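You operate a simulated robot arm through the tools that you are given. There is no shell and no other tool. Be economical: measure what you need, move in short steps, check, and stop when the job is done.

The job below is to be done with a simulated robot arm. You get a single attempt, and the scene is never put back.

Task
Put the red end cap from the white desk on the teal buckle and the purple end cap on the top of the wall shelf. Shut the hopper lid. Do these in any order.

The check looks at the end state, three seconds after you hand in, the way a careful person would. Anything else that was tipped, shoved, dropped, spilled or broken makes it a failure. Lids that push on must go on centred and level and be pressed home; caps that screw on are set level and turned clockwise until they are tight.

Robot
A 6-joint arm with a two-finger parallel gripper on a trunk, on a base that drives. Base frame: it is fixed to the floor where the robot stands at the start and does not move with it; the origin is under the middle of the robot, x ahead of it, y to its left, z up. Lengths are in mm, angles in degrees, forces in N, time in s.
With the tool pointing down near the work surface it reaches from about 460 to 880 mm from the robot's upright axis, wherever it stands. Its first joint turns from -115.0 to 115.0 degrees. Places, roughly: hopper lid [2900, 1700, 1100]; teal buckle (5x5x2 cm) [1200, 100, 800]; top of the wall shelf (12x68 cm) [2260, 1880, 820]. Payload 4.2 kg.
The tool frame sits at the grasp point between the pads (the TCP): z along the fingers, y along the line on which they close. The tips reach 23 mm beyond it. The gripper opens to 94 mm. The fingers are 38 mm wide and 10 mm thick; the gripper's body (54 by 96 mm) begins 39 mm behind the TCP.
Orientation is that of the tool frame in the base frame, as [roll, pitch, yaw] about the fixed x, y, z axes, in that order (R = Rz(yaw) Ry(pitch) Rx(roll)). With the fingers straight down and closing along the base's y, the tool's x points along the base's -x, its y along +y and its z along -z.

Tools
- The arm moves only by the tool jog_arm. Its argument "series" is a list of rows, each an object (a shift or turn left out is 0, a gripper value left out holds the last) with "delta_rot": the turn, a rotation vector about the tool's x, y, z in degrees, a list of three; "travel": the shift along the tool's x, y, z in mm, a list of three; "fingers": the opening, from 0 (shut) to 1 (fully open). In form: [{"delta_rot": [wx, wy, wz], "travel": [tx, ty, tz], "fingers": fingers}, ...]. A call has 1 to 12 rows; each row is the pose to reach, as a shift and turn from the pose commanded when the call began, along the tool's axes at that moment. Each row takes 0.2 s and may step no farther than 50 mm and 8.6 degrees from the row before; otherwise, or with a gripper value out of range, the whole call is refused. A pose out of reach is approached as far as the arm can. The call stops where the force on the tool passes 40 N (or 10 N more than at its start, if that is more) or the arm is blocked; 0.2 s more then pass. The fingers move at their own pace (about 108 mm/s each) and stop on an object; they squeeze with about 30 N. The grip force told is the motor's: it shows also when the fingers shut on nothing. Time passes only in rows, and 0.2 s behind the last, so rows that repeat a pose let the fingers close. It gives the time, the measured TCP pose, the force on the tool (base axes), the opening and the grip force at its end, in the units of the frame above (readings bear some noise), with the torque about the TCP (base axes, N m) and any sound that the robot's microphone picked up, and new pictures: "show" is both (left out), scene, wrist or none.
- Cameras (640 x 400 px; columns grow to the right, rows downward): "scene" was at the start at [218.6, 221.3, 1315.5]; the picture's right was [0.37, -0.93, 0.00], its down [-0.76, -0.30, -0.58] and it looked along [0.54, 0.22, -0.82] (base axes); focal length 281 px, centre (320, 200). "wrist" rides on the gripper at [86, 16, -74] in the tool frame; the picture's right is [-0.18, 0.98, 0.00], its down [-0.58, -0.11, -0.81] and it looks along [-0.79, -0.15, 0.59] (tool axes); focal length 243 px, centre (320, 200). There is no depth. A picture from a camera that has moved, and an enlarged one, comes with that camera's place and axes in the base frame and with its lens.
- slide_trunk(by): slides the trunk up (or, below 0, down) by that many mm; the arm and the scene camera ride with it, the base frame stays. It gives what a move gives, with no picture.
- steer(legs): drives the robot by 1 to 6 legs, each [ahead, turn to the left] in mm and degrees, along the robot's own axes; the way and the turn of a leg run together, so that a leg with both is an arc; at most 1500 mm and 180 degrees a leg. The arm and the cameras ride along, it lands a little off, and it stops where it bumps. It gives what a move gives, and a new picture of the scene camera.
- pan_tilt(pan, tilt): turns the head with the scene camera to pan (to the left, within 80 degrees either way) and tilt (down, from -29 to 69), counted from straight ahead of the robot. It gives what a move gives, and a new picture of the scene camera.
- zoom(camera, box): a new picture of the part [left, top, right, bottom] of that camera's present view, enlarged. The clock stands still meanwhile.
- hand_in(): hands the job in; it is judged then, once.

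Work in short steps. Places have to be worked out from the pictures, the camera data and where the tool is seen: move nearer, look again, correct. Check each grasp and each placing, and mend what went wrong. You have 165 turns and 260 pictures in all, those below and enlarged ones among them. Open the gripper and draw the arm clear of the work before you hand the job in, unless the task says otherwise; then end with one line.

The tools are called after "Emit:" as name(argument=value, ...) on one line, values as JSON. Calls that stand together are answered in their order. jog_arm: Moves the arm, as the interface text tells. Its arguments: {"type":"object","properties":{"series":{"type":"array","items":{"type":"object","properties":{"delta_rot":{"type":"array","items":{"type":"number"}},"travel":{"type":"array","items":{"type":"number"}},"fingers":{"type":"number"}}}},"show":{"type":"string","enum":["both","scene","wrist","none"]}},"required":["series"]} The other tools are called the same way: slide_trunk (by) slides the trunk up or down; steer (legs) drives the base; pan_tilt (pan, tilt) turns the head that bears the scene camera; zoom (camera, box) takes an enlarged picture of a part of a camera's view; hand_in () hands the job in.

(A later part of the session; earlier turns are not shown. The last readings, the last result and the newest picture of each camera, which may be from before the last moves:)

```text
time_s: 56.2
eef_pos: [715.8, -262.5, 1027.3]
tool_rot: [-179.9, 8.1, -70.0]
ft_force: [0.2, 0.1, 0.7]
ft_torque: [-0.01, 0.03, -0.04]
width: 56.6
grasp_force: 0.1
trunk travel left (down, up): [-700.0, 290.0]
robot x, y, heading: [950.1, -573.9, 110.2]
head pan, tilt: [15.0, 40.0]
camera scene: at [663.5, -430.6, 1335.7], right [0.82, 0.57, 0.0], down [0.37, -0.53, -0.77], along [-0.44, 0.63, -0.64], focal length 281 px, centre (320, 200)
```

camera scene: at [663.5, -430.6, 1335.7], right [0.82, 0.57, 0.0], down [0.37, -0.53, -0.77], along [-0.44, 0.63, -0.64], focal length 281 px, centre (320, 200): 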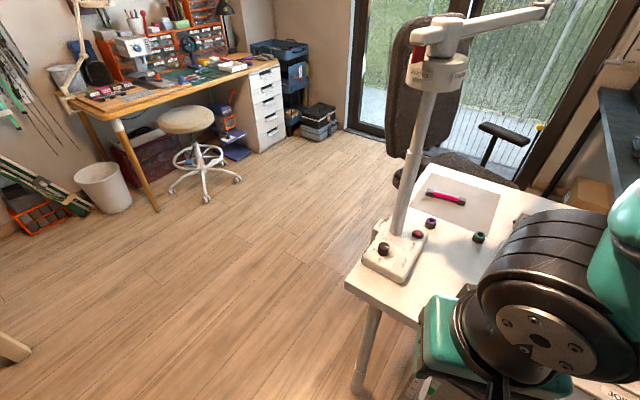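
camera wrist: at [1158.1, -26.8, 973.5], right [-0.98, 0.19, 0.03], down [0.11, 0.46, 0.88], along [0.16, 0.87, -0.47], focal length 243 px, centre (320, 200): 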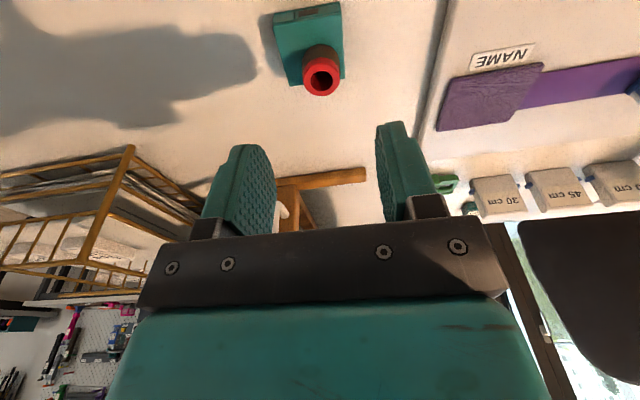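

Robot at (950,−575) heading 110; purple cap ≈ (600,188), lamp pole ≈ (550,80). I move the hand forward to about (680,60,940), staying right of the pole.

Emit:
jog_arm(series=[{"travel": [-37, -10, 16]}, {"travel": [-75, -19, 33]}, {"travel": [-112, -29, 49]}, {"travel": [-150, -38, 65]}, {"travel": [-187, -48, 82]}, {"travel": [-224, -58, 98]}, {"travel": [-262, -67, 114]}, {"travel": [-299, -77, 130]}])

```text
time_s: 58.0
eef_pos: [679.4, 60.3, 942.2]
tool_rot: [-179.9, 8.1, -70.0]
ft_force: [0.2, -0.5, -0.1]
ft_torque: [0.03, -0.02, 0.02]
width: 56.5
grasp_force: 0.1
trunk travel left (down, up): [-700.0, 290.0]
robot x, y, heading: [947.7, -575.3, 110.1]
head pan, tilt: [15.0, 40.0]
camera scene: at [663.5, -431.1, 1335.8], right [0.82, 0.57, 0.0], down [0.37, -0.53, -0.77], along [-0.44, 0.63, -0.64], focal length 281 px, centre (320, 200)
camera wrist: at [697.4, -35.5, 1004.6], right [-0.99, -0.17, 0.02], down [-0.06, 0.47, 0.88], along [-0.16, 0.87, -0.47], focal length 243 px, centre (320, 200)
```

scene: 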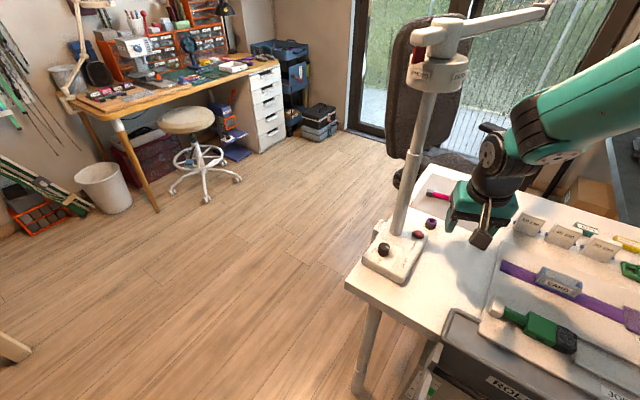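
wrist: 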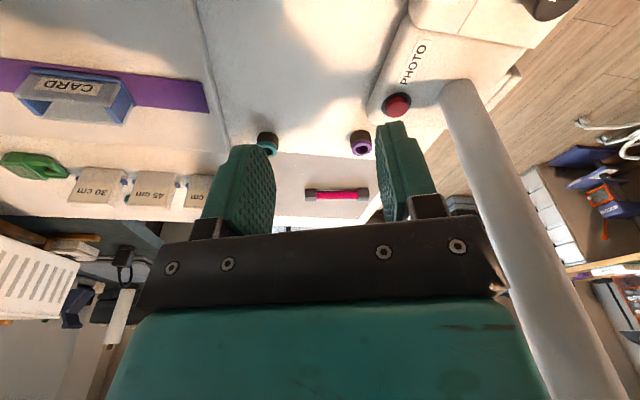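

Purple cap at ≈(603,184). To keep the wrist clear of the pole I remove the tilt, and move nearer at height.

Emit:
jog_arm(series=[{"delta_rot": [0, 3, 0], "travel": [-38, 7, 12], "fingers": 0.5}, {"delta_rot": [0, 6, 0], "travel": [-76, 14, 24], "fingers": 0.5}, {"delta_rot": [0, 8.1, 0], "travel": [-115, 20.5, 36.7], "fingers": 0.5}])

Emit:
zoom(camera="scene", box=[380, 80, 572, 200])

```text
time_s: 58.8
eef_pos: [619.4, 166.2, 921.5]
tool_rot: [-179.9, -0.2, -70.0]
ft_force: [0.9, 0.5, 0.9]
ft_torque: [-0.01, -0.02, 0.01]
width: 46.9
grasp_force: 0.0
trunk travel left (down, up): [-700.0, 290.0]
robot x, y, heading: [950.6, -576.1, 109.9]
head pan, tilt: [15.0, 40.0]
camera scene: at [663.7, -431.1, 1335.9], right [0.82, 0.57, 0.0], down [0.37, -0.53, -0.77], along [-0.44, 0.63, -0.64], focal length 281 px, centre (320, 200)
camera wrist: at [633.9, 80.3, 996.2], right [-0.99, -0.16, 0.0], down [-0.1, 0.58, 0.81], along [-0.13, 0.79, -0.59], focal length 243 px, centre (320, 200)
```

scene: 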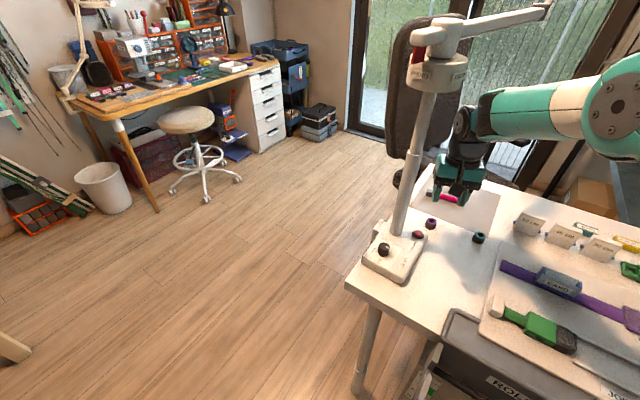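
wrist: 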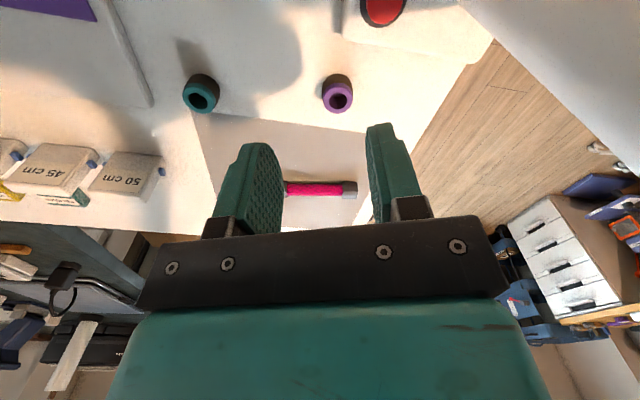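

```text
3.33 times, centred on (476, 140) of scene
camera zoom: at [663.7, -431.1, 1335.9], right [0.82, 0.57, 0.0], down [0.37, -0.53, -0.77], along [-0.44, 0.63, -0.64], focal length 935 px, centre (-200, 400)
```

zoom: 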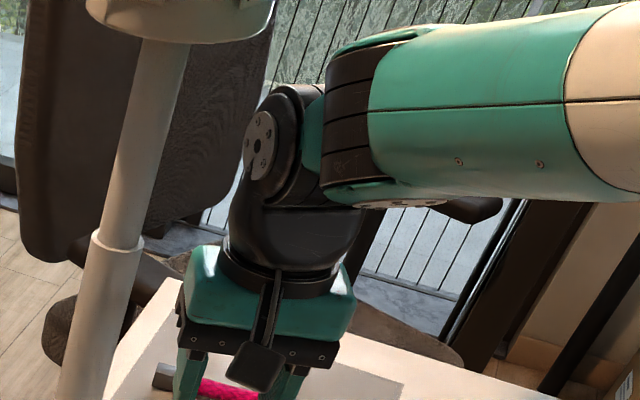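

The arm is clear of pole and boom; purple cap at ≈(602,186). I move above it to z≈850.

Emit:
jog_arm(series=[{"travel": [-24.6, 9.1, 30]}, {"travel": [-24.6, 9.1, 71]}], show="wrist")

```text
time_s: 59.4
eef_pos: [602.3, 186.2, 850.9]
tool_rot: [-179.8, 0.1, -70.0]
ft_force: [0.7, 0.1, 0.0]
ft_torque: [0.03, 0.02, -0.01]
width: 47.2
grasp_force: 0.0
trunk travel left (down, up): [-700.0, 290.0]
robot x, y, heading: [948.3, -574.8, 109.8]
head pan, tilt: [15.0, 40.0]
camera wrist: at [616.6, 99.2, 925.2], right [-0.99, -0.16, 0.0], down [-0.1, 0.58, 0.81], along [-0.13, 0.8, -0.59], focal length 243 px, centre (320, 200)
```

wrist: 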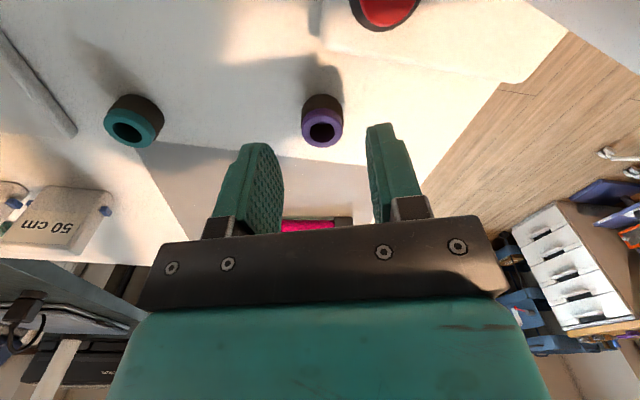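

Aligned. I descend to z≈815 and close.

Emit:
jog_arm(series=[{"travel": [0, 0, 20]}, {"travel": [0, 0, 35.5]}, {"travel": [0, 0, 35.5], "fingers": 0}, {"travel": [0, 0, 35.5], "fingers": 0}, {"travel": [0, 0, 35.5], "fingers": 0}, {"travel": [0, 0, 0], "fingers": 0}], show="wrist")

```text
time_s: 60.8
eef_pos: [603.0, 185.5, 849.1]
tool_rot: [-179.9, 0.0, -70.0]
ft_force: [-0.1, 0.0, -0.4]
ft_torque: [-0.05, 0.0, 0.0]
width: 23.0
grasp_force: 29.4
trunk travel left (down, up): [-700.0, 290.0]
robot x, y, heading: [949.2, -578.2, 110.0]
head pan, tilt: [15.0, 40.0]
camera wrist: at [617.7, 99.1, 923.6], right [-0.99, -0.16, 0.0], down [-0.1, 0.58, 0.81], along [-0.13, 0.8, -0.59], focal length 243 px, centre (320, 200)
```

wrist: 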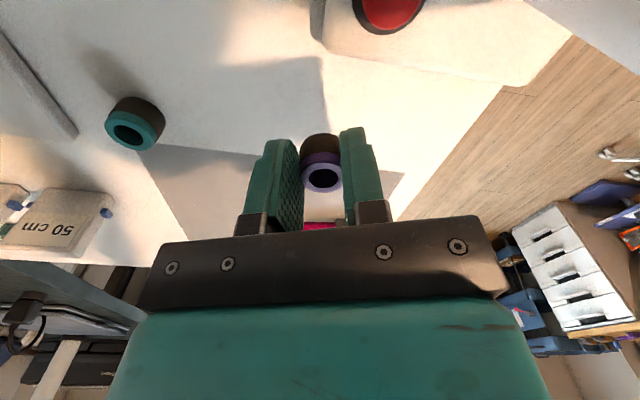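

Purple cap is held (23 mm). I retreat along the same path: up, back right of the pole, then back over the aisle.

Emit:
jog_arm(series=[{"travel": [0, 0, -40]}, {"travel": [24, -9, -72]}, {"travel": [64, -16, -79]}, {"travel": [104, -22, -86]}, {"travel": [144, -29, -92]}, {"travel": [184, -20, -102]}, {"travel": [224, -11, -112]}, {"travel": [264, -2, -122]}, {"travel": [304, 7, -132]}, {"travel": [344, 16, -142]}, {"travel": [384, 25, -152]}, {"travel": [415, 32, -160]}], show="wrist")

```text
time_s: 63.4
eef_pos: [715.1, -213.8, 1008.7]
tool_rot: [-179.9, 0.0, -70.0]
ft_force: [-0.3, -0.2, -0.6]
ft_torque: [0.03, -0.04, 0.0]
width: 22.8
grasp_force: 29.8
trunk travel left (down, up): [-700.0, 290.0]
robot x, y, heading: [950.4, -577.7, 110.1]
head pan, tilt: [15.0, 40.0]
camera wrist: at [728.3, -300.4, 1083.7], right [-0.99, -0.16, 0.0], down [-0.1, 0.58, 0.81], along [-0.13, 0.8, -0.59], focal length 243 px, centre (320, 200)
```

wrist: 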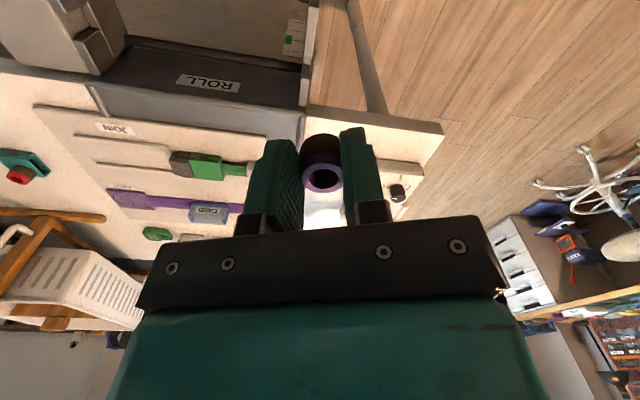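

Now I leave the desk: back off, turn to heading 0, drive past the pillar, and look left toward the shelf and hopper.

Emit:
steer(legs=[[-150, 0], [0, -110], [1250, 0]])

Emit:
pan_tilt(pan=75, tilt=18)

```text
time_s: 75.4
eef_pos: [2679.8, -661.4, 1009.3]
tool_rot: [-179.9, 0.0, 178.6]
ft_force: [-0.7, -0.6, -0.7]
ft_torque: [0.0, 0.03, 0.01]
width: 23.2
grasp_force: 29.9
trunk travel left (down, up): [-700.0, 290.0]
robot x, y, heading: [2261.0, -749.0, -1.2]
head pan, tilt: [15.0, 40.0]
camera scene: at [2496.2, -537.3, 1335.7], right [0.23, -0.97, 0.0], down [-0.62, -0.15, -0.77], along [0.74, 0.18, -0.64], focal length 281 px, centre (320, 200)
```

scene: 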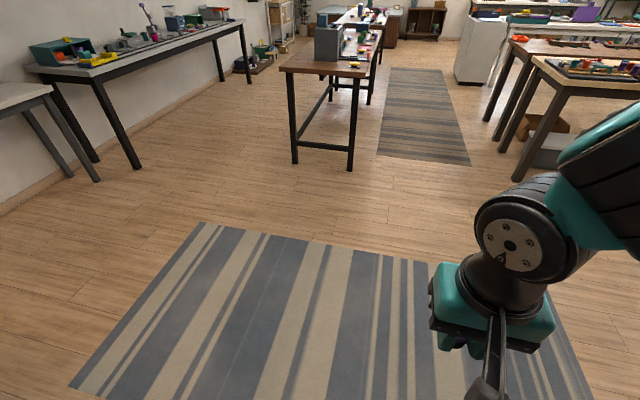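

```text
time_s: 76.7
eef_pos: [2678.8, -661.8, 1008.8]
tool_rot: [-179.9, 0.0, 178.7]
ft_force: [0.1, -0.2, -0.1]
ft_torque: [-0.03, 0.02, 0.01]
width: 22.9
grasp_force: 30.1
trunk travel left (down, up): [-700.0, 290.0]
robot x, y, heading: [2261.2, -748.7, -1.3]
head pan, tilt: [75.0, 18.0]
camera scene: at [2439.9, -467.8, 1370.4], right [0.96, -0.28, 0.0], down [-0.09, -0.3, -0.95], along [0.27, 0.91, -0.31], focal length 281 px, centre (320, 200)
```

scene: 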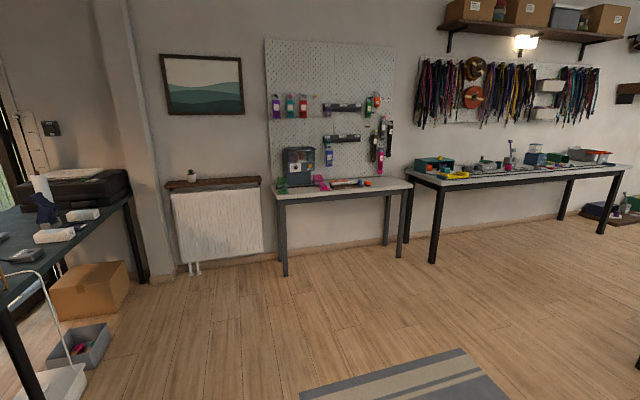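

Emit:
zoom(camera="scene", box=[150, 100, 310, 200])

Emit:
zoom(camera="scene", box=[260, 80, 420, 200])

```text
4.00 times, centred on (230, 150) of scene
camera zoom: at [2439.9, -467.8, 1370.4], right [0.96, -0.28, 0.0], down [-0.09, -0.3, -0.95], along [0.27, 0.91, -0.31], focal length 1122 px, centre (680, 400)
```

zoom: 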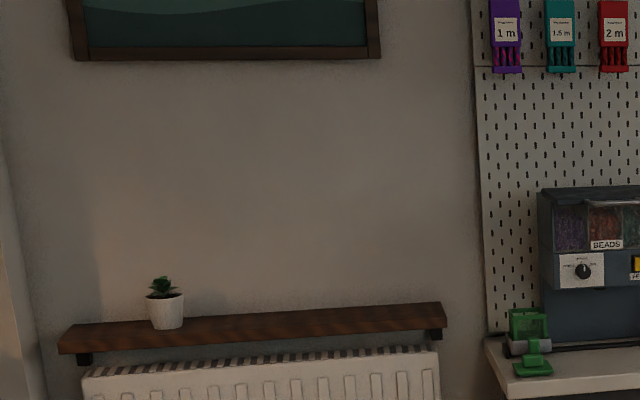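

```text
3.33 times, centred on (340, 140) of scene
camera zoom: at [2439.9, -467.8, 1370.4], right [0.96, -0.28, 0.0], down [-0.09, -0.3, -0.95], along [0.27, 0.91, -0.31], focal length 935 px, centre (253, 400)
```

zoom: 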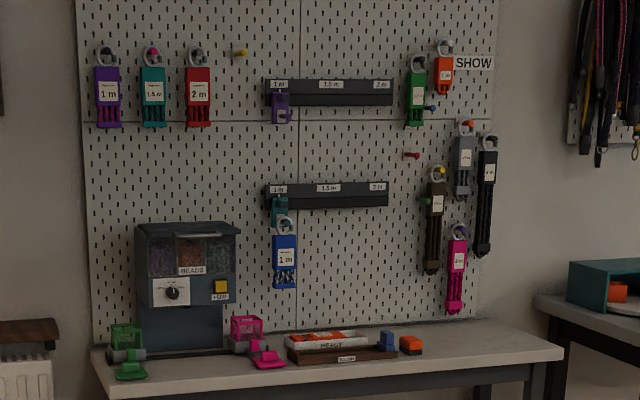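

The shelf runs x≈1900–2600 with a plant at x≈2075; the bead hopper sits on the next table. I drive to about (2300,1100) facing the shelf.

Emit:
steer(legs=[[0, 90.2], [1400, 0], [445, 0]])

Emit:
pan_tilt(pan=0, tilt=30)

```text
time_s: 90.0
eef_pos: [2220.2, 1557.7, 1010.0]
tool_rot: [-180.0, 0.0, -91.4]
ft_force: [-0.5, 0.5, -0.3]
ft_torque: [0.02, 0.0, 0.0]
width: 23.0
grasp_force: 29.3
trunk travel left (down, up): [-700.0, 290.0]
robot x, y, heading: [2303.8, 1134.8, 88.4]
head pan, tilt: [75.0, 18.0]
camera scene: at [2024.2, 1317.3, 1370.4], right [0.28, 0.96, 0.0], down [0.3, -0.09, -0.95], along [-0.91, 0.27, -0.31], focal length 281 px, centre (320, 200)
```

scene: 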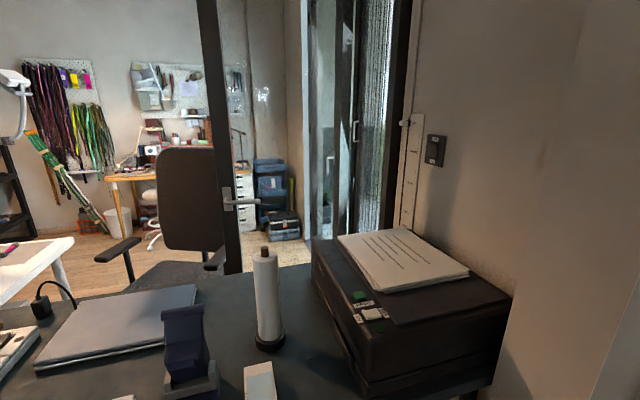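

```text
time_s: 91.4
eef_pos: [2219.9, 1557.2, 1009.4]
tool_rot: [-179.9, 0.0, -91.3]
ft_force: [-0.3, 0.5, 0.7]
ft_torque: [0.01, 0.01, 0.05]
width: 22.7
grasp_force: 29.7
trunk travel left (down, up): [-700.0, 290.0]
robot x, y, heading: [2303.4, 1135.2, 88.7]
head pan, tilt: [0.0, 30.0]
camera scene: at [2115.9, 1381.3, 1351.1], right [1.0, -0.02, 0.0], down [-0.01, -0.5, -0.87], along [0.02, 0.87, -0.5], focal length 281 px, centre (320, 200)
```

scene: 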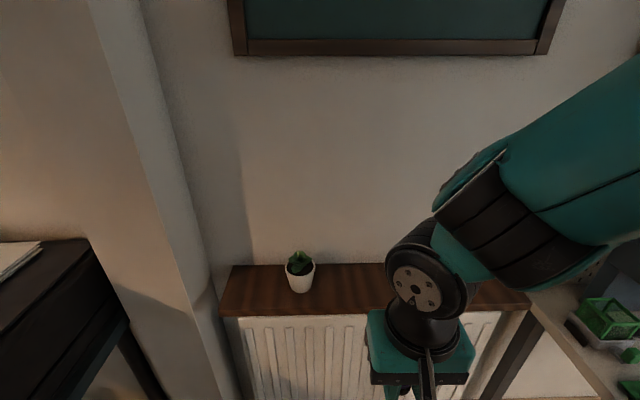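

Shelf top spans y≈1825–1950 at z≈820; plant is at x≈2080. I move the hand toward (2290,1800) at z≈930 and look.

Emit:
jog_arm(series=[{"travel": [-41, -11, 13]}, {"travel": [-82, -22, 26]}, {"travel": [-122, -33, 40]}, {"travel": [-163, -44, 53]}, {"travel": [-204, -55, 66]}, {"travel": [-244, -65, 80]}])

```text
time_s: 92.8
eef_pos: [2288.6, 1799.8, 928.3]
tool_rot: [-179.8, 0.0, -91.3]
ft_force: [-0.2, -0.4, -0.1]
ft_torque: [0.02, -0.01, -0.02]
width: 23.1
grasp_force: 30.1
trunk travel left (down, up): [-700.0, 290.0]
robot x, y, heading: [2303.7, 1137.1, 88.5]
head pan, tilt: [0.0, 30.0]
camera scene: at [2115.8, 1380.7, 1351.2], right [1.0, -0.03, 0.0], down [-0.01, -0.5, -0.87], along [0.02, 0.87, -0.5], focal length 281 px, centre (320, 200)
camera wrist: at [2270.6, 1715.5, 1002.8], right [-0.98, 0.21, 0.0], down [0.12, 0.58, 0.81], along [0.17, 0.79, -0.59], focal length 243 px, centre (320, 200)
```

scene: 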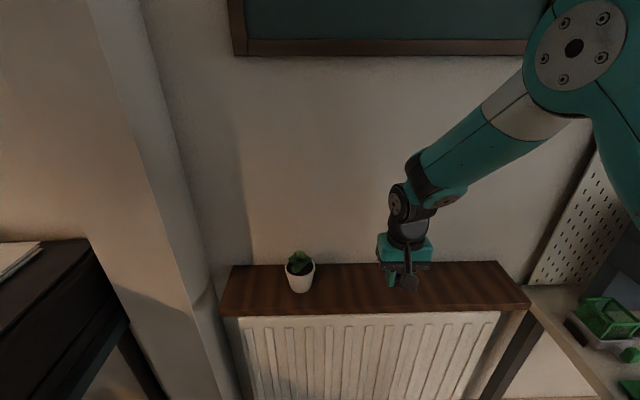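
wrist: 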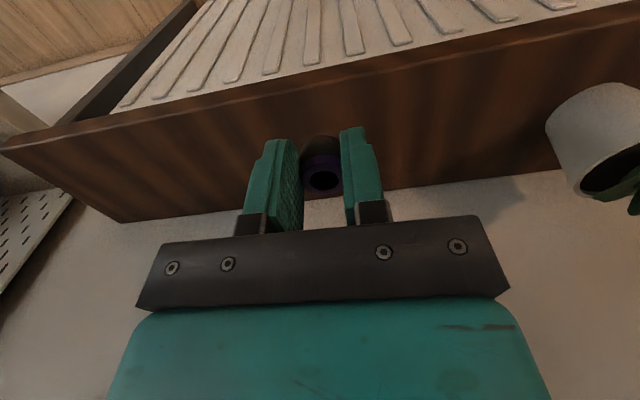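

Shelf confirmed (y≈1815–1954). I move to y≈1870 and down to z≈858.

Emit:
jog_arm(series=[{"travel": [-36, 0, 20]}, {"travel": [-70, 1, 45]}, {"travel": [-70, 1, 70]}])

```text
time_s: 93.6
eef_pos: [2291.5, 1868.9, 860.8]
tool_rot: [-179.9, 0.1, -91.4]
ft_force: [0.0, -0.6, -0.2]
ft_torque: [0.01, 0.0, 0.0]
width: 22.9
grasp_force: 30.0
trunk travel left (down, up): [-700.0, 290.0]
robot x, y, heading: [2306.2, 1135.7, 88.9]
head pan, tilt: [0.0, 30.0]
camera scene: at [2116.0, 1381.0, 1351.2], right [1.0, -0.03, 0.0], down [-0.01, -0.5, -0.87], along [0.02, 0.87, -0.5], focal length 281 px, centre (320, 200)
camera wrist: at [2272.6, 1783.0, 934.3], right [-0.98, 0.21, 0.0], down [0.12, 0.58, 0.81], along [0.17, 0.79, -0.59], focal length 243 px, centre (320, 200)
```

scene: 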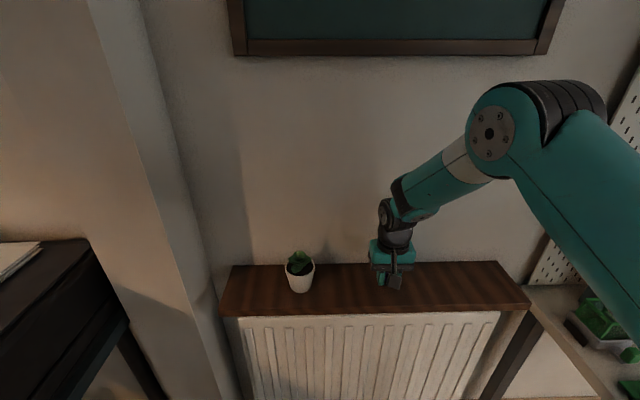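
wrist: 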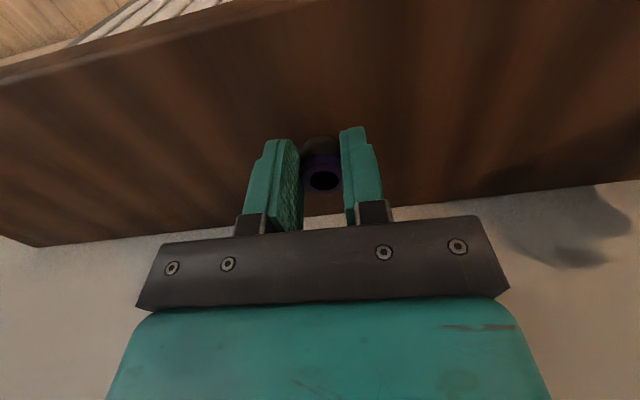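

Position is over the shelf's middle. I lower in steps to contact.

Emit:
jog_arm(series=[{"travel": [0, 0, 8]}, {"travel": [0, 0, 11]}, {"travel": [0, 0, 12]}, {"travel": [0, 0, 13]}, {"travel": [0, 0, 13]}], show="none")

```text
time_s: 94.5
eef_pos: [2292.2, 1870.2, 852.0]
tool_rot: [-180.0, 0.5, -91.4]
ft_force: [1.3, -8.0, 19.9]
ft_torque: [-0.02, -0.01, -0.03]
width: 23.0
grasp_force: 30.1
trunk travel left (down, up): [-700.0, 290.0]
robot x, y, heading: [2303.3, 1131.6, 88.5]
head pan, tilt: [0.0, 30.0]
stopped in row 4: the force on the tool passed its limit at 42 N (the readings are from after the stop); the commanded pose is now the measured one
```

Contact at TCP z≈852 (shelf top slightly higher than thought). I ease up 1.5 mm and look.

Emit:
jog_arm(series=[{"travel": [0, 0, -1]}, {"travel": [0, 0, -1]}], show="wrist")

Emit:
zoom(camera="scene", box=[340, 200, 468, 320])

```text
time_s: 95.1
eef_pos: [2290.3, 1871.3, 851.8]
tool_rot: [179.9, 0.5, -91.5]
ft_force: [-1.2, -2.9, 15.5]
ft_torque: [0.04, 0.02, 0.01]
width: 23.0
grasp_force: 30.2
trunk travel left (down, up): [-700.0, 290.0]
robot x, y, heading: [2302.9, 1136.5, 88.7]
head pan, tilt: [0.0, 30.0]
camera wrist: at [2272.6, 1785.1, 925.7], right [-0.98, 0.21, 0.0], down [0.12, 0.57, 0.81], along [0.17, 0.79, -0.58], focal length 243 px, centre (320, 200)
```

wrist: 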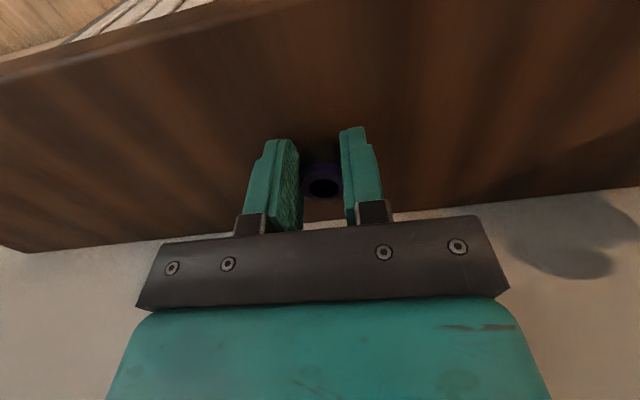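

```text
3.33 times, centred on (404, 260) of scene
camera zoom: at [2115.9, 1380.5, 1351.2], right [1.0, -0.02, 0.0], down [-0.01, -0.5, -0.87], along [0.02, 0.87, -0.5], focal length 935 px, centre (40, 0)
```

zoom: 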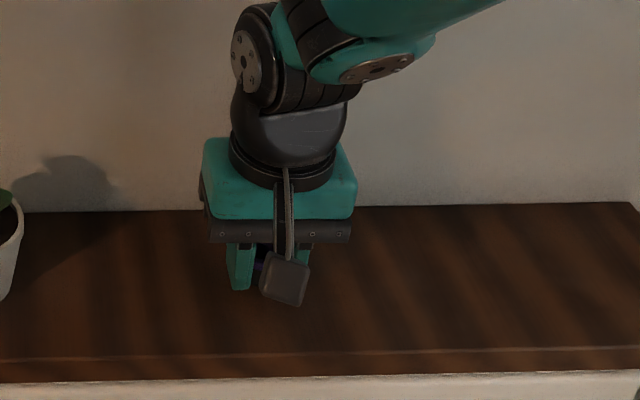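

Still 15 N press; I lift another 1.5 mm, release, and rise.

Emit:
jog_arm(series=[{"travel": [0, 0, -1]}, {"travel": [0, 0, -1.5]}, {"travel": [0, 0, -1.5], "fingers": 0.28}, {"travel": [0, 0, -1.5], "fingers": 0.5}, {"travel": [0, 0, -1.5], "fingers": 0.5}, {"travel": [0, 0, -15], "fingers": 0.5}, {"travel": [0, 0, -50], "fingers": 0.5}, {"travel": [10, 0, -90], "fingers": 0.5}, {"travel": [50, 0, -105], "fingers": 0.5}])

Emit:
zoom(camera="scene", box=[340, 200, 468, 320])

```text
time_s: 97.1
eef_pos: [2290.3, 1819.7, 954.6]
tool_rot: [179.9, 0.3, -91.4]
ft_force: [-0.1, 1.0, 0.0]
ft_torque: [-0.02, 0.01, 0.01]
width: 46.9
grasp_force: 0.1
trunk travel left (down, up): [-700.0, 290.0]
robot x, y, heading: [2304.5, 1133.3, 88.9]
head pan, tilt: [0.0, 30.0]
camera scene: at [2116.0, 1381.8, 1350.9], right [1.0, -0.02, 0.0], down [-0.01, -0.5, -0.87], along [0.02, 0.87, -0.5], focal length 281 px, centre (320, 200)
camera wrist: at [2271.9, 1734.1, 1028.8], right [-0.98, 0.21, 0.0], down [0.12, 0.57, 0.81], along [0.17, 0.79, -0.59], focal length 243 px, centre (320, 200)
```

scene: 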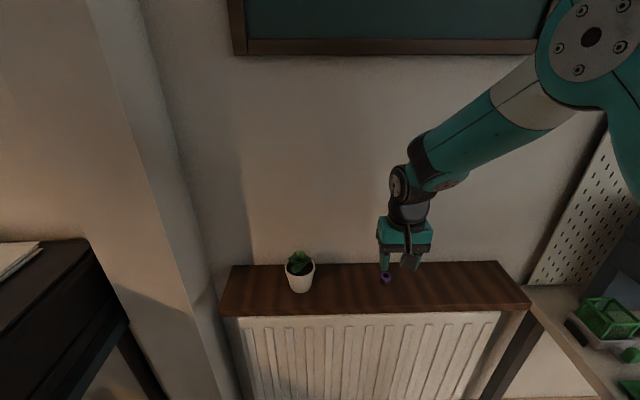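
wrist: 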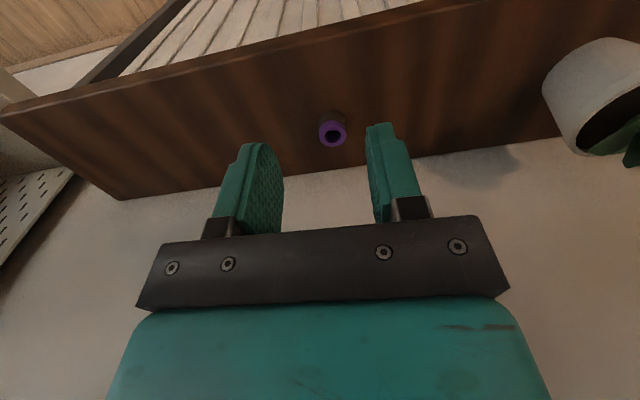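

```text
3.33 times, centred on (404, 260) of scene
camera zoom: at [2116.0, 1381.8, 1350.9], right [1.0, -0.02, 0.0], down [-0.01, -0.5, -0.87], along [0.02, 0.87, -0.5], focal length 935 px, centre (40, 0)
```

zoom: 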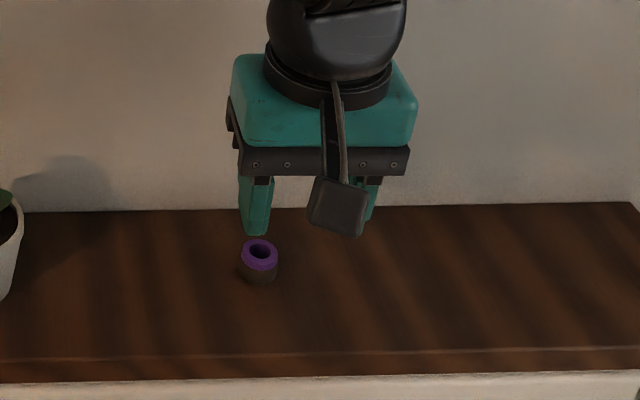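

Purple cap stands on the shelf. I retract the hand and look right at the hopper.

Emit:
jog_arm(series=[{"travel": [45, 10, -10], "fingers": 0.2}, {"travel": [90, 20, -20], "fingers": 0.2}, {"travel": [135, 30, -30], "fingers": 0.2}, {"travel": [180, 40, -40], "fingers": 0}, {"travel": [225, 50, -50], "fingers": 0}, {"travel": [260, 60, -55], "fingers": 0}], show="none")

Emit:
pan_tilt(pan=-60, tilt=15)

```text
time_s: 98.5
eef_pos: [2225.1, 1561.6, 1007.3]
tool_rot: [179.9, 0.4, -91.4]
ft_force: [0.2, 0.9, 0.2]
ft_torque: [-0.03, 0.02, 0.0]
width: 0.0
grasp_force: 30.0
trunk travel left (down, up): [-700.0, 290.0]
robot x, y, heading: [2305.0, 1130.7, 88.5]
head pan, tilt: [0.0, 30.0]
```

```text
time_s: 99.8
eef_pos: [2225.4, 1562.1, 1007.3]
tool_rot: [179.9, 0.3, -91.4]
ft_force: [1.0, 0.7, -0.2]
ft_torque: [0.0, -0.02, 0.02]
width: 0.1
grasp_force: 29.8
trunk travel left (down, up): [-700.0, 290.0]
robot x, y, heading: [2306.0, 1131.8, 88.6]
head pan, tilt: [-60.0, 15.0]
camera scene: at [2195.7, 1335.6, 1375.3], right [0.48, -0.88, 0.0], down [-0.23, -0.12, -0.97], along [0.85, 0.46, -0.26], focal length 281 px, centre (320, 200)
```

scene: 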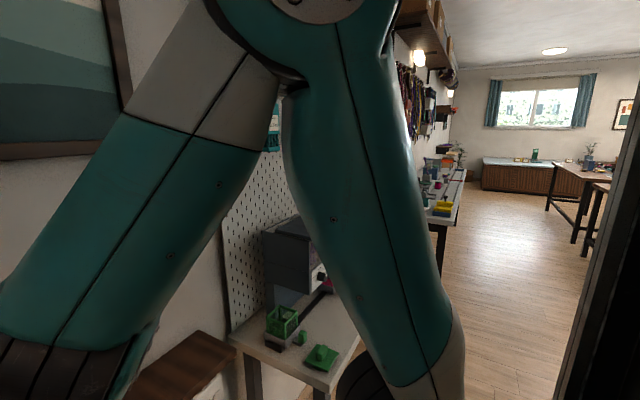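

I drive over in front of the hopper: back 130, turn, 600 ahead, turn back to face it.

Emit:
steer(legs=[[-130, 0], [0, -88.6], [600, 0], [0, 89.5]])

Emit:
pan_tilt(pan=-5, tilt=20)

```text
time_s: 111.7
eef_pos: [2842.2, 1413.6, 1007.4]
tool_rot: [180.0, 0.4, -94.3]
ft_force: [-0.2, 0.8, 0.5]
ft_torque: [0.02, -0.01, 0.02]
width: 0.2
grasp_force: 29.8
trunk travel left (down, up): [-700.0, 290.0]
robot x, y, heading: [2899.3, 983.6, 85.9]
head pan, tilt: [-60.0, 15.0]
camera scene: at [2801.1, 1190.1, 1375.3], right [0.43, -0.9, 0.0], down [-0.23, -0.11, -0.97], along [0.87, 0.42, -0.26], focal length 281 px, centre (320, 200)
```

scene: 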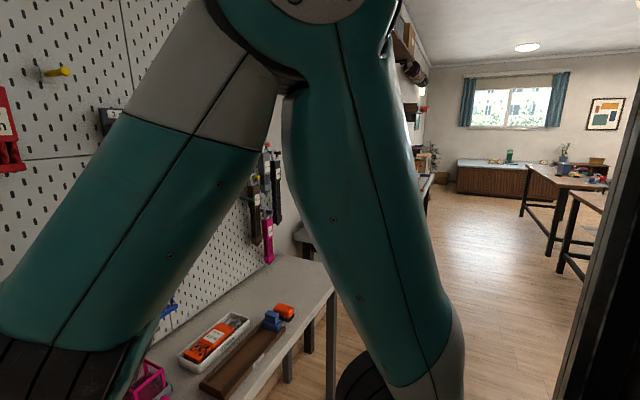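

```text
time_s: 112.9
eef_pos: [2841.2, 1414.5, 1006.0]
tool_rot: [-180.0, 0.5, -94.4]
ft_force: [0.4, -0.1, 0.5]
ft_torque: [0.02, 0.02, 0.0]
width: 0.0
grasp_force: 30.2
trunk travel left (down, up): [-700.0, 290.0]
robot x, y, heading: [2900.3, 984.8, 85.7]
head pan, tilt: [-5.0, 20.0]
camera scene: at [2732.0, 1241.5, 1367.2], right [0.99, -0.16, 0.0], down [-0.06, -0.34, -0.94], along [0.15, 0.93, -0.34], focal length 281 px, centre (320, 200)
```

scene: 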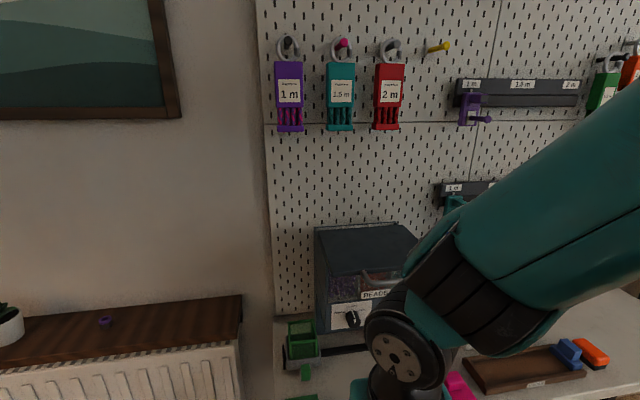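

Emit:
zoom(camera="scene", box=[290, 200, 450, 340])

Emit:
jog_arm(series=[{"travel": [0, -45, 0]}, {"travel": [0, -90, 0]}, {"travel": [0, -135, 0]}, {"travel": [0, -180, 0]}, {"travel": [0, -220, 0]}])

```text
2.86 times, centred on (370, 270) of scene
camera zoom: at [2732.0, 1241.5, 1367.2], right [0.99, -0.16, 0.0], down [-0.06, -0.34, -0.94], along [0.15, 0.93, -0.34], focal length 802 px, centre (177, 0)
```

zoom: 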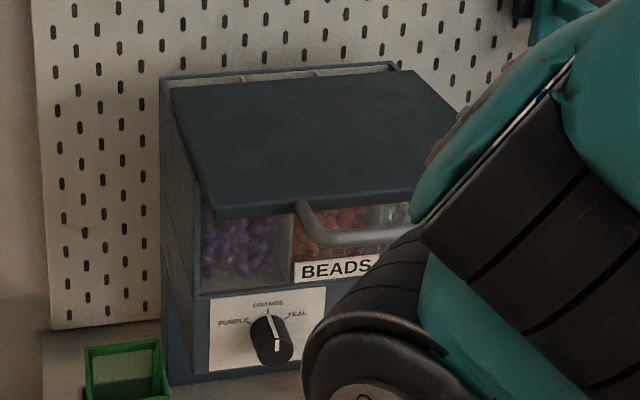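

```text
time_s: 114.1
eef_pos: [3075.7, 1444.2, 1022.9]
tool_rot: [180.0, 0.3, -94.2]
ft_force: [-0.5, 0.9, -0.3]
ft_torque: [0.0, -0.02, 0.01]
width: 0.4
grasp_force: 30.1
out of reach, approached as far as the arm can: row 1, 2, 3, 4, 5
trunk travel left (down, up): [-700.0, 290.0]
robot x, y, heading: [2898.7, 979.3, 85.8]
head pan, tilt: [-5.0, 20.0]
camera scene: at [2731.5, 1241.5, 1367.1], right [0.99, -0.16, 0.0], down [-0.06, -0.34, -0.94], along [0.15, 0.93, -0.34], focal length 281 px, centre (320, 200)
camera wrist: at [3053.0, 1359.1, 1097.1], right [-0.97, 0.26, 0.0], down [0.15, 0.57, 0.81], along [0.21, 0.78, -0.59], focal length 243 px, centre (320, 200)
```

scene: 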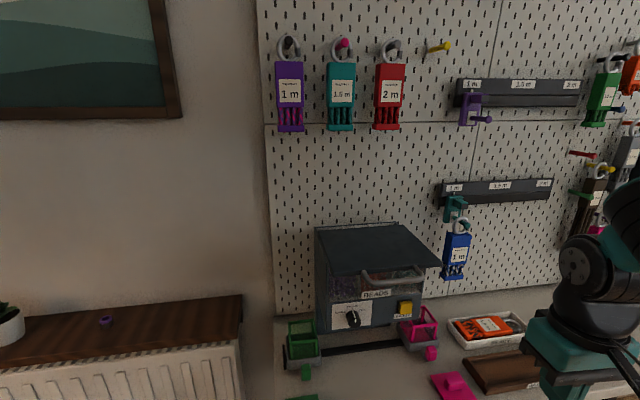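
wrist: 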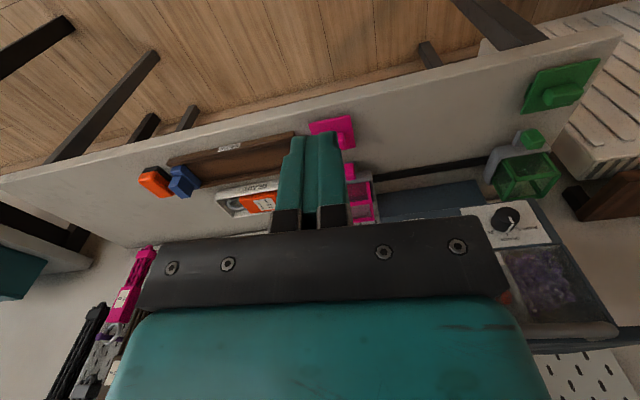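

Emit:
zoom(camera="scene", box=[280, 200, 456, 380])

Emit:
pan_tilt(pan=-10, tilt=0)

```text
2.22 times, centred on (368, 290) of scene
camera zoom: at [2731.5, 1241.5, 1367.1], right [0.99, -0.16, 0.0], down [-0.06, -0.34, -0.94], along [0.15, 0.93, -0.34], focal length 624 px, centre (213, 0)
```

zoom: 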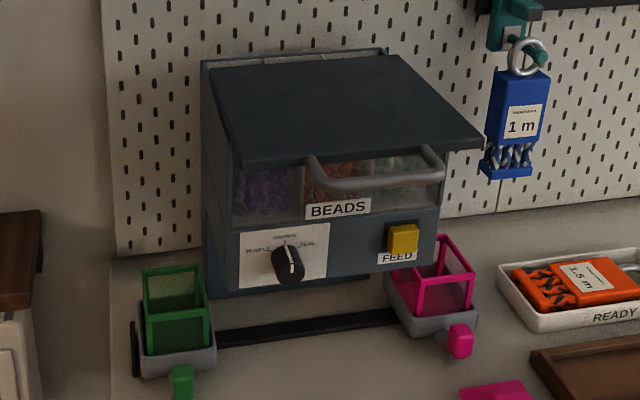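

```text
time_s: 114.9
eef_pos: [3075.7, 1444.4, 1022.1]
tool_rot: [-180.0, 0.5, -94.3]
ft_force: [-0.1, -0.5, 0.6]
ft_torque: [-0.01, 0.0, -0.02]
width: 0.2
grasp_force: 30.4
trunk travel left (down, up): [-700.0, 290.0]
robot x, y, heading: [2898.1, 986.2, 85.8]
head pan, tilt: [-10.0, 0.0]
camera scene: at [2739.2, 1236.9, 1399.4], right [0.97, -0.25, 0.0], down [0.0, 0.0, -1.0], along [0.25, 0.97, 0.0], focal length 281 px, centre (320, 200)
```

scene: 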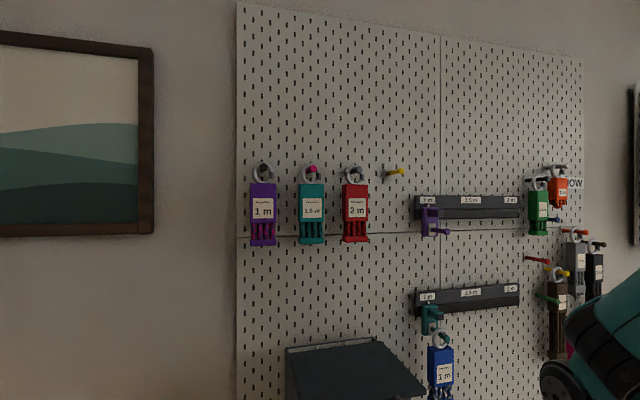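

The lid needs a side-on look to judge how it's open. I raise the hand and lower the trunk so the scene camera looks level at the hopper.

Emit:
jog_arm(series=[{"travel": [20, 0, -45]}, {"travel": [20, 0, -90]}, {"travel": [20, 0, -135]}, {"travel": [20, 0, -180]}, {"travel": [20, 0, -220]}], show="none")

Emit:
slide_trunk(by=-240)

Emit:
pan_tilt(pan=0, tilt=10)

```text
time_s: 116.1
eef_pos: [3075.5, 1438.4, 1242.3]
tool_rot: [-180.0, 0.3, -94.3]
ft_force: [-1.5, 1.1, 0.1]
ft_torque: [-0.01, -0.01, -0.02]
width: 0.0
grasp_force: 30.0
out of reach, approached as far as the arm can: row 4, 5
trunk travel left (down, up): [-700.0, 290.0]
robot x, y, heading: [2899.2, 980.4, 85.6]
head pan, tilt: [-10.0, 0.0]
```

```text
time_s: 118.6
eef_pos: [3073.9, 1438.4, 1002.2]
tool_rot: [180.0, 0.2, -94.3]
ft_force: [0.3, 0.2, -0.4]
ft_torque: [0.03, 0.02, 0.0]
width: 0.2
grasp_force: 29.9
trunk travel left (down, up): [-460.0, 530.0]
robot x, y, heading: [2898.1, 984.3, 85.8]
head pan, tilt: [-10.0, 0.0]
```

```text
time_s: 119.3
eef_pos: [3075.0, 1438.6, 1001.9]
tool_rot: [180.0, 0.3, -94.3]
ft_force: [-0.1, 0.7, 0.7]
ft_torque: [-0.02, -0.05, 0.01]
width: 0.0
grasp_force: 30.2
trunk travel left (down, up): [-460.0, 530.0]
robot x, y, heading: [2900.2, 981.9, 85.4]
head pan, tilt: [0.0, 10.0]
camera scene: at [2724.0, 1242.3, 1143.5], right [1.0, -0.08, 0.0], down [-0.01, -0.17, -0.98], along [0.07, 0.98, -0.17], focal length 281 px, centre (320, 200)
```

scene: 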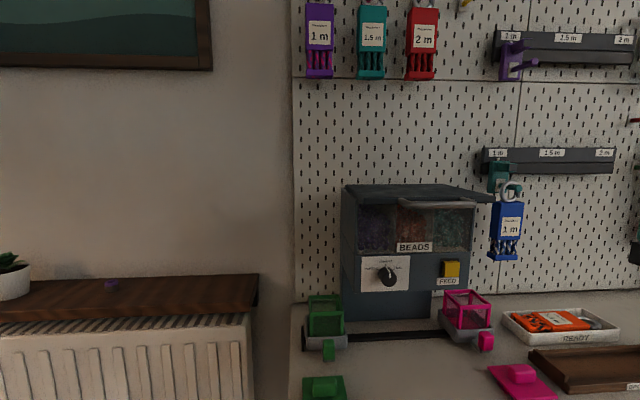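

Emit:
zoom(camera="scene", box=[320, 160, 512, 330])

```text
2.35 times, centred on (416, 245) of scene
camera zoom: at [2724.0, 1242.3, 1143.5], right [1.0, -0.08, 0.0], down [-0.01, -0.17, -0.98], along [0.07, 0.98, -0.17], focal length 660 px, centre (94, 94)
```

zoom: 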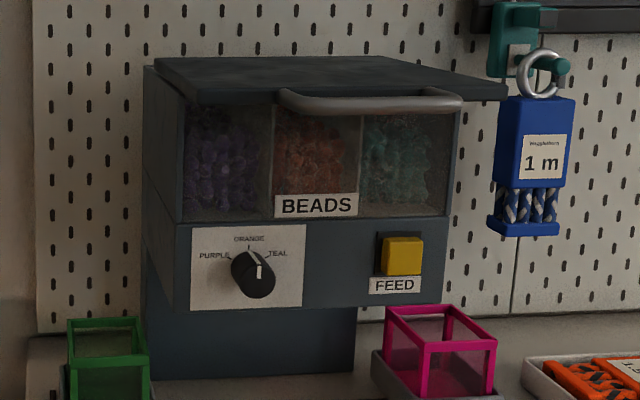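

The lid seems to be a flat slab at z≈1070, shifted ~50 mm toward the front with a pull handle, leaving an open strip at the back. I raise the trunk fully to verify from above.

Emit:
slide_trunk(by=520)

Emit:
pan_tilt(pan=-15, tilt=50)

Emit:
zoom(camera="scene", box=[220, 100, 420, 260])

```text
refused: 520 is not a number from -400 to 400
```

```text
time_s: 120.4
eef_pos: [3074.5, 1436.9, 1002.9]
tool_rot: [-180.0, 0.3, -94.3]
ft_force: [0.3, 1.5, 0.0]
ft_torque: [0.0, -0.02, -0.01]
width: 0.0
grasp_force: 30.3
trunk travel left (down, up): [-460.0, 530.0]
robot x, y, heading: [2900.6, 984.3, 85.9]
head pan, tilt: [-15.0, 50.0]
camera scene: at [2742.4, 1222.3, 1081.6], right [0.94, -0.33, 0.0], down [-0.25, -0.72, -0.64], along [0.21, 0.61, -0.77], focal length 281 px, centre (320, 200)
```

scene: 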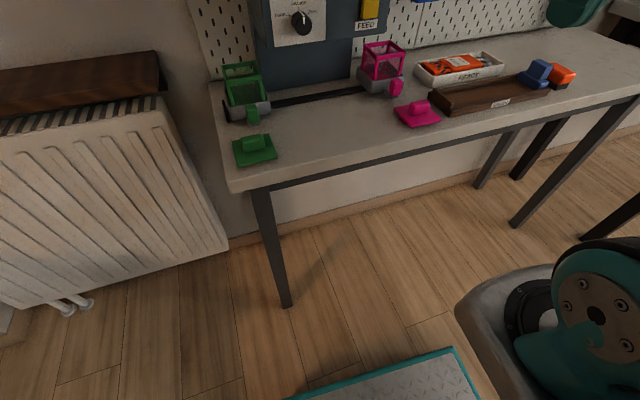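

```text
2.50 times, centred on (320, 180) of scene
camera zoom: at [2742.4, 1222.3, 1081.6], right [0.94, -0.33, 0.0], down [-0.25, -0.72, -0.64], along [0.21, 0.61, -0.77], focal length 701 px, centre (320, 250)
```

zoom: 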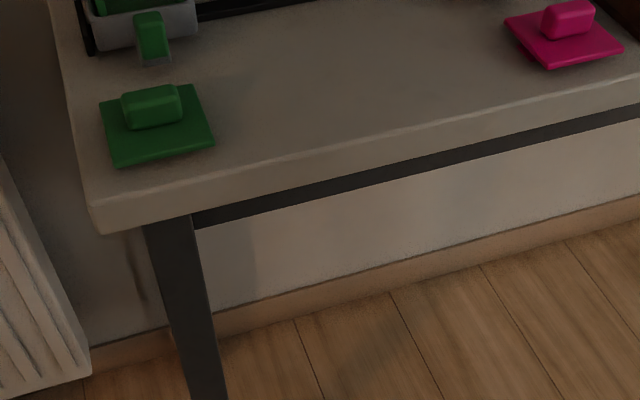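

Emit:
slide_trunk(by=400)

Emit:
slide_trunk(by=125)

Emit:
pan_tilt(pan=-15, tilt=50)

Emit:
zoom(camera="scene", box=[220, 60, 420, 220])

```text
time_s: 124.2
eef_pos: [3075.3, 1439.8, 1401.9]
tool_rot: [180.0, 0.3, -94.3]
ft_force: [0.4, 0.7, -0.3]
ft_torque: [-0.01, 0.01, 0.01]
width: 0.1
grasp_force: 29.5
trunk travel left (down, up): [-860.0, 130.0]
robot x, y, heading: [2899.6, 986.2, 85.9]
head pan, tilt: [-15.0, 50.0]
```

```text
time_s: 125.8
eef_pos: [3074.9, 1439.2, 1527.2]
tool_rot: [-180.0, 0.3, -94.3]
ft_force: [0.7, 0.8, -1.4]
ft_torque: [-0.04, -0.01, 0.01]
width: 0.0
grasp_force: 30.1
trunk travel left (down, up): [-985.0, 5.0]
robot x, y, heading: [2902.3, 986.9, 85.7]
head pan, tilt: [-15.0, 50.0]
```

```text
time_s: 126.4
eef_pos: [3075.1, 1438.8, 1527.9]
tool_rot: [179.9, 0.3, -94.3]
ft_force: [-0.1, -0.2, -0.5]
ft_torque: [-0.01, -0.02, -0.01]
width: 0.0
grasp_force: 30.2
trunk travel left (down, up): [-985.0, 5.0]
robot x, y, heading: [2898.3, 984.9, 85.6]
head pan, tilt: [-15.0, 50.0]
camera scene: at [2742.4, 1222.3, 1606.6], right [0.94, -0.33, 0.0], down [-0.25, -0.72, -0.64], along [0.21, 0.61, -0.77], focal length 281 px, centre (320, 200)
```

scene: 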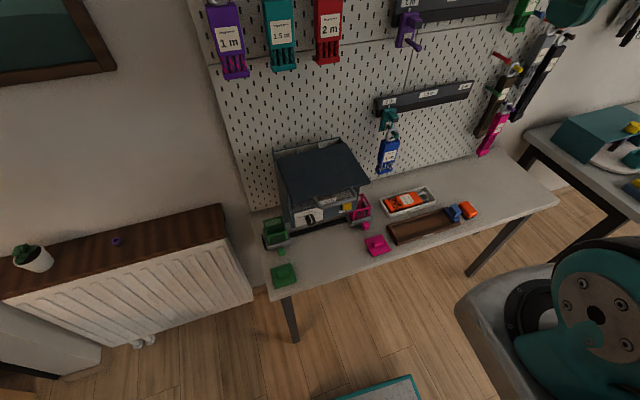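

```text
2.50 times, centred on (320, 140) of scene
camera zoom: at [2742.4, 1222.3, 1606.6], right [0.94, -0.33, 0.0], down [-0.25, -0.72, -0.64], along [0.21, 0.61, -0.77], focal length 701 px, centre (320, 350)
```

zoom: 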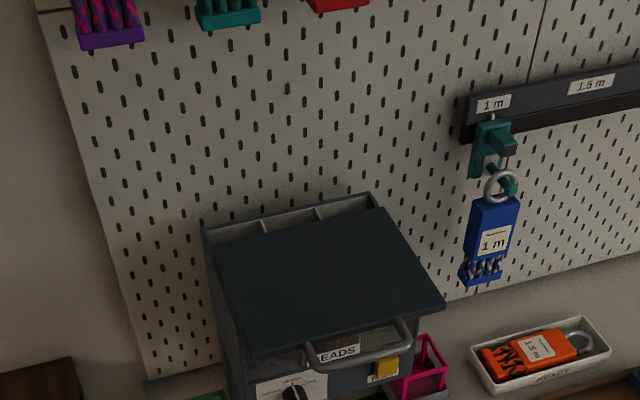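

Confirmed: it's a sliding lid pulled ~50 mm forward, so it must be pushed back (+y) by its handle (centre x≈2930, y≈1630, z≈1063). I bring the closed fingers in front of and above the handle first.

Emit:
jog_arm(series=[{"travel": [-11, 19, 35]}, {"travel": [-22, 38, 70]}, {"travel": [-33, 57, 104]}, {"travel": [-45, 76, 139], "delta_rot": [0, 0, -1]}, {"travel": [-56, 95, 173], "delta_rot": [0, 0, -2]}, {"travel": [-67, 114, 208], "delta_rot": [0, 0, -3]}, {"travel": [-78, 133, 243], "delta_rot": [0, 0, -4]}, {"travel": [-89, 152, 277], "delta_rot": [0, 0, -4.3]}])

```text
time_s: 128.2
eef_pos: [2930.1, 1539.5, 1251.1]
tool_rot: [180.0, 0.4, -90.0]
ft_force: [1.0, -0.8, 0.6]
ft_torque: [0.01, 0.02, -0.01]
width: 0.0
grasp_force: 30.3
trunk travel left (down, up): [-985.0, 5.0]
robot x, y, heading: [2899.6, 983.8, 85.8]
head pan, tilt: [-15.0, 50.0]
camera scene: at [2742.7, 1221.8, 1606.7], right [0.94, -0.33, 0.0], down [-0.25, -0.72, -0.64], along [0.21, 0.61, -0.77], focal length 281 px, centre (320, 200)
camera wrist: at [2913.3, 1453.4, 1324.4], right [-0.98, 0.18, 0.0], down [0.11, 0.58, 0.81], along [0.15, 0.8, -0.59], focal length 243 px, centre (320, 200)
```

scene: 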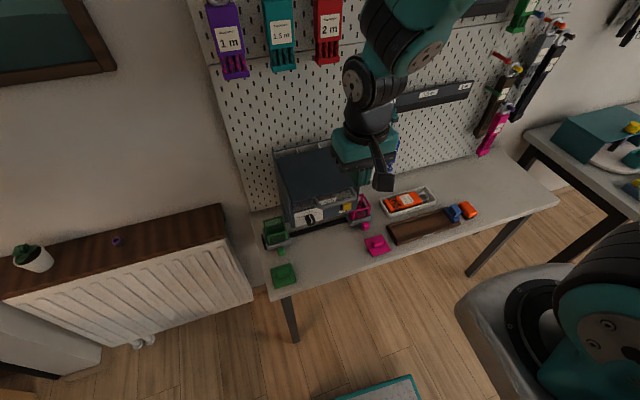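
wrist: 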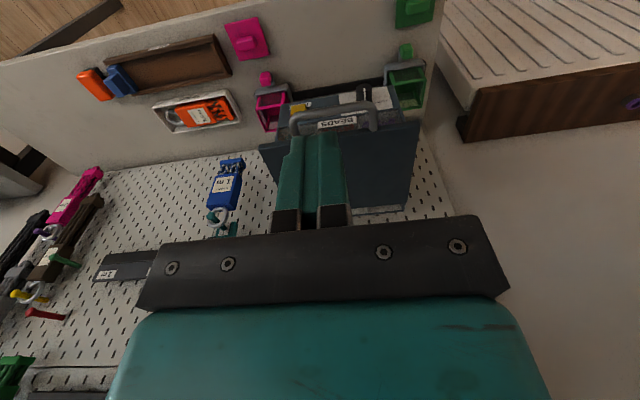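

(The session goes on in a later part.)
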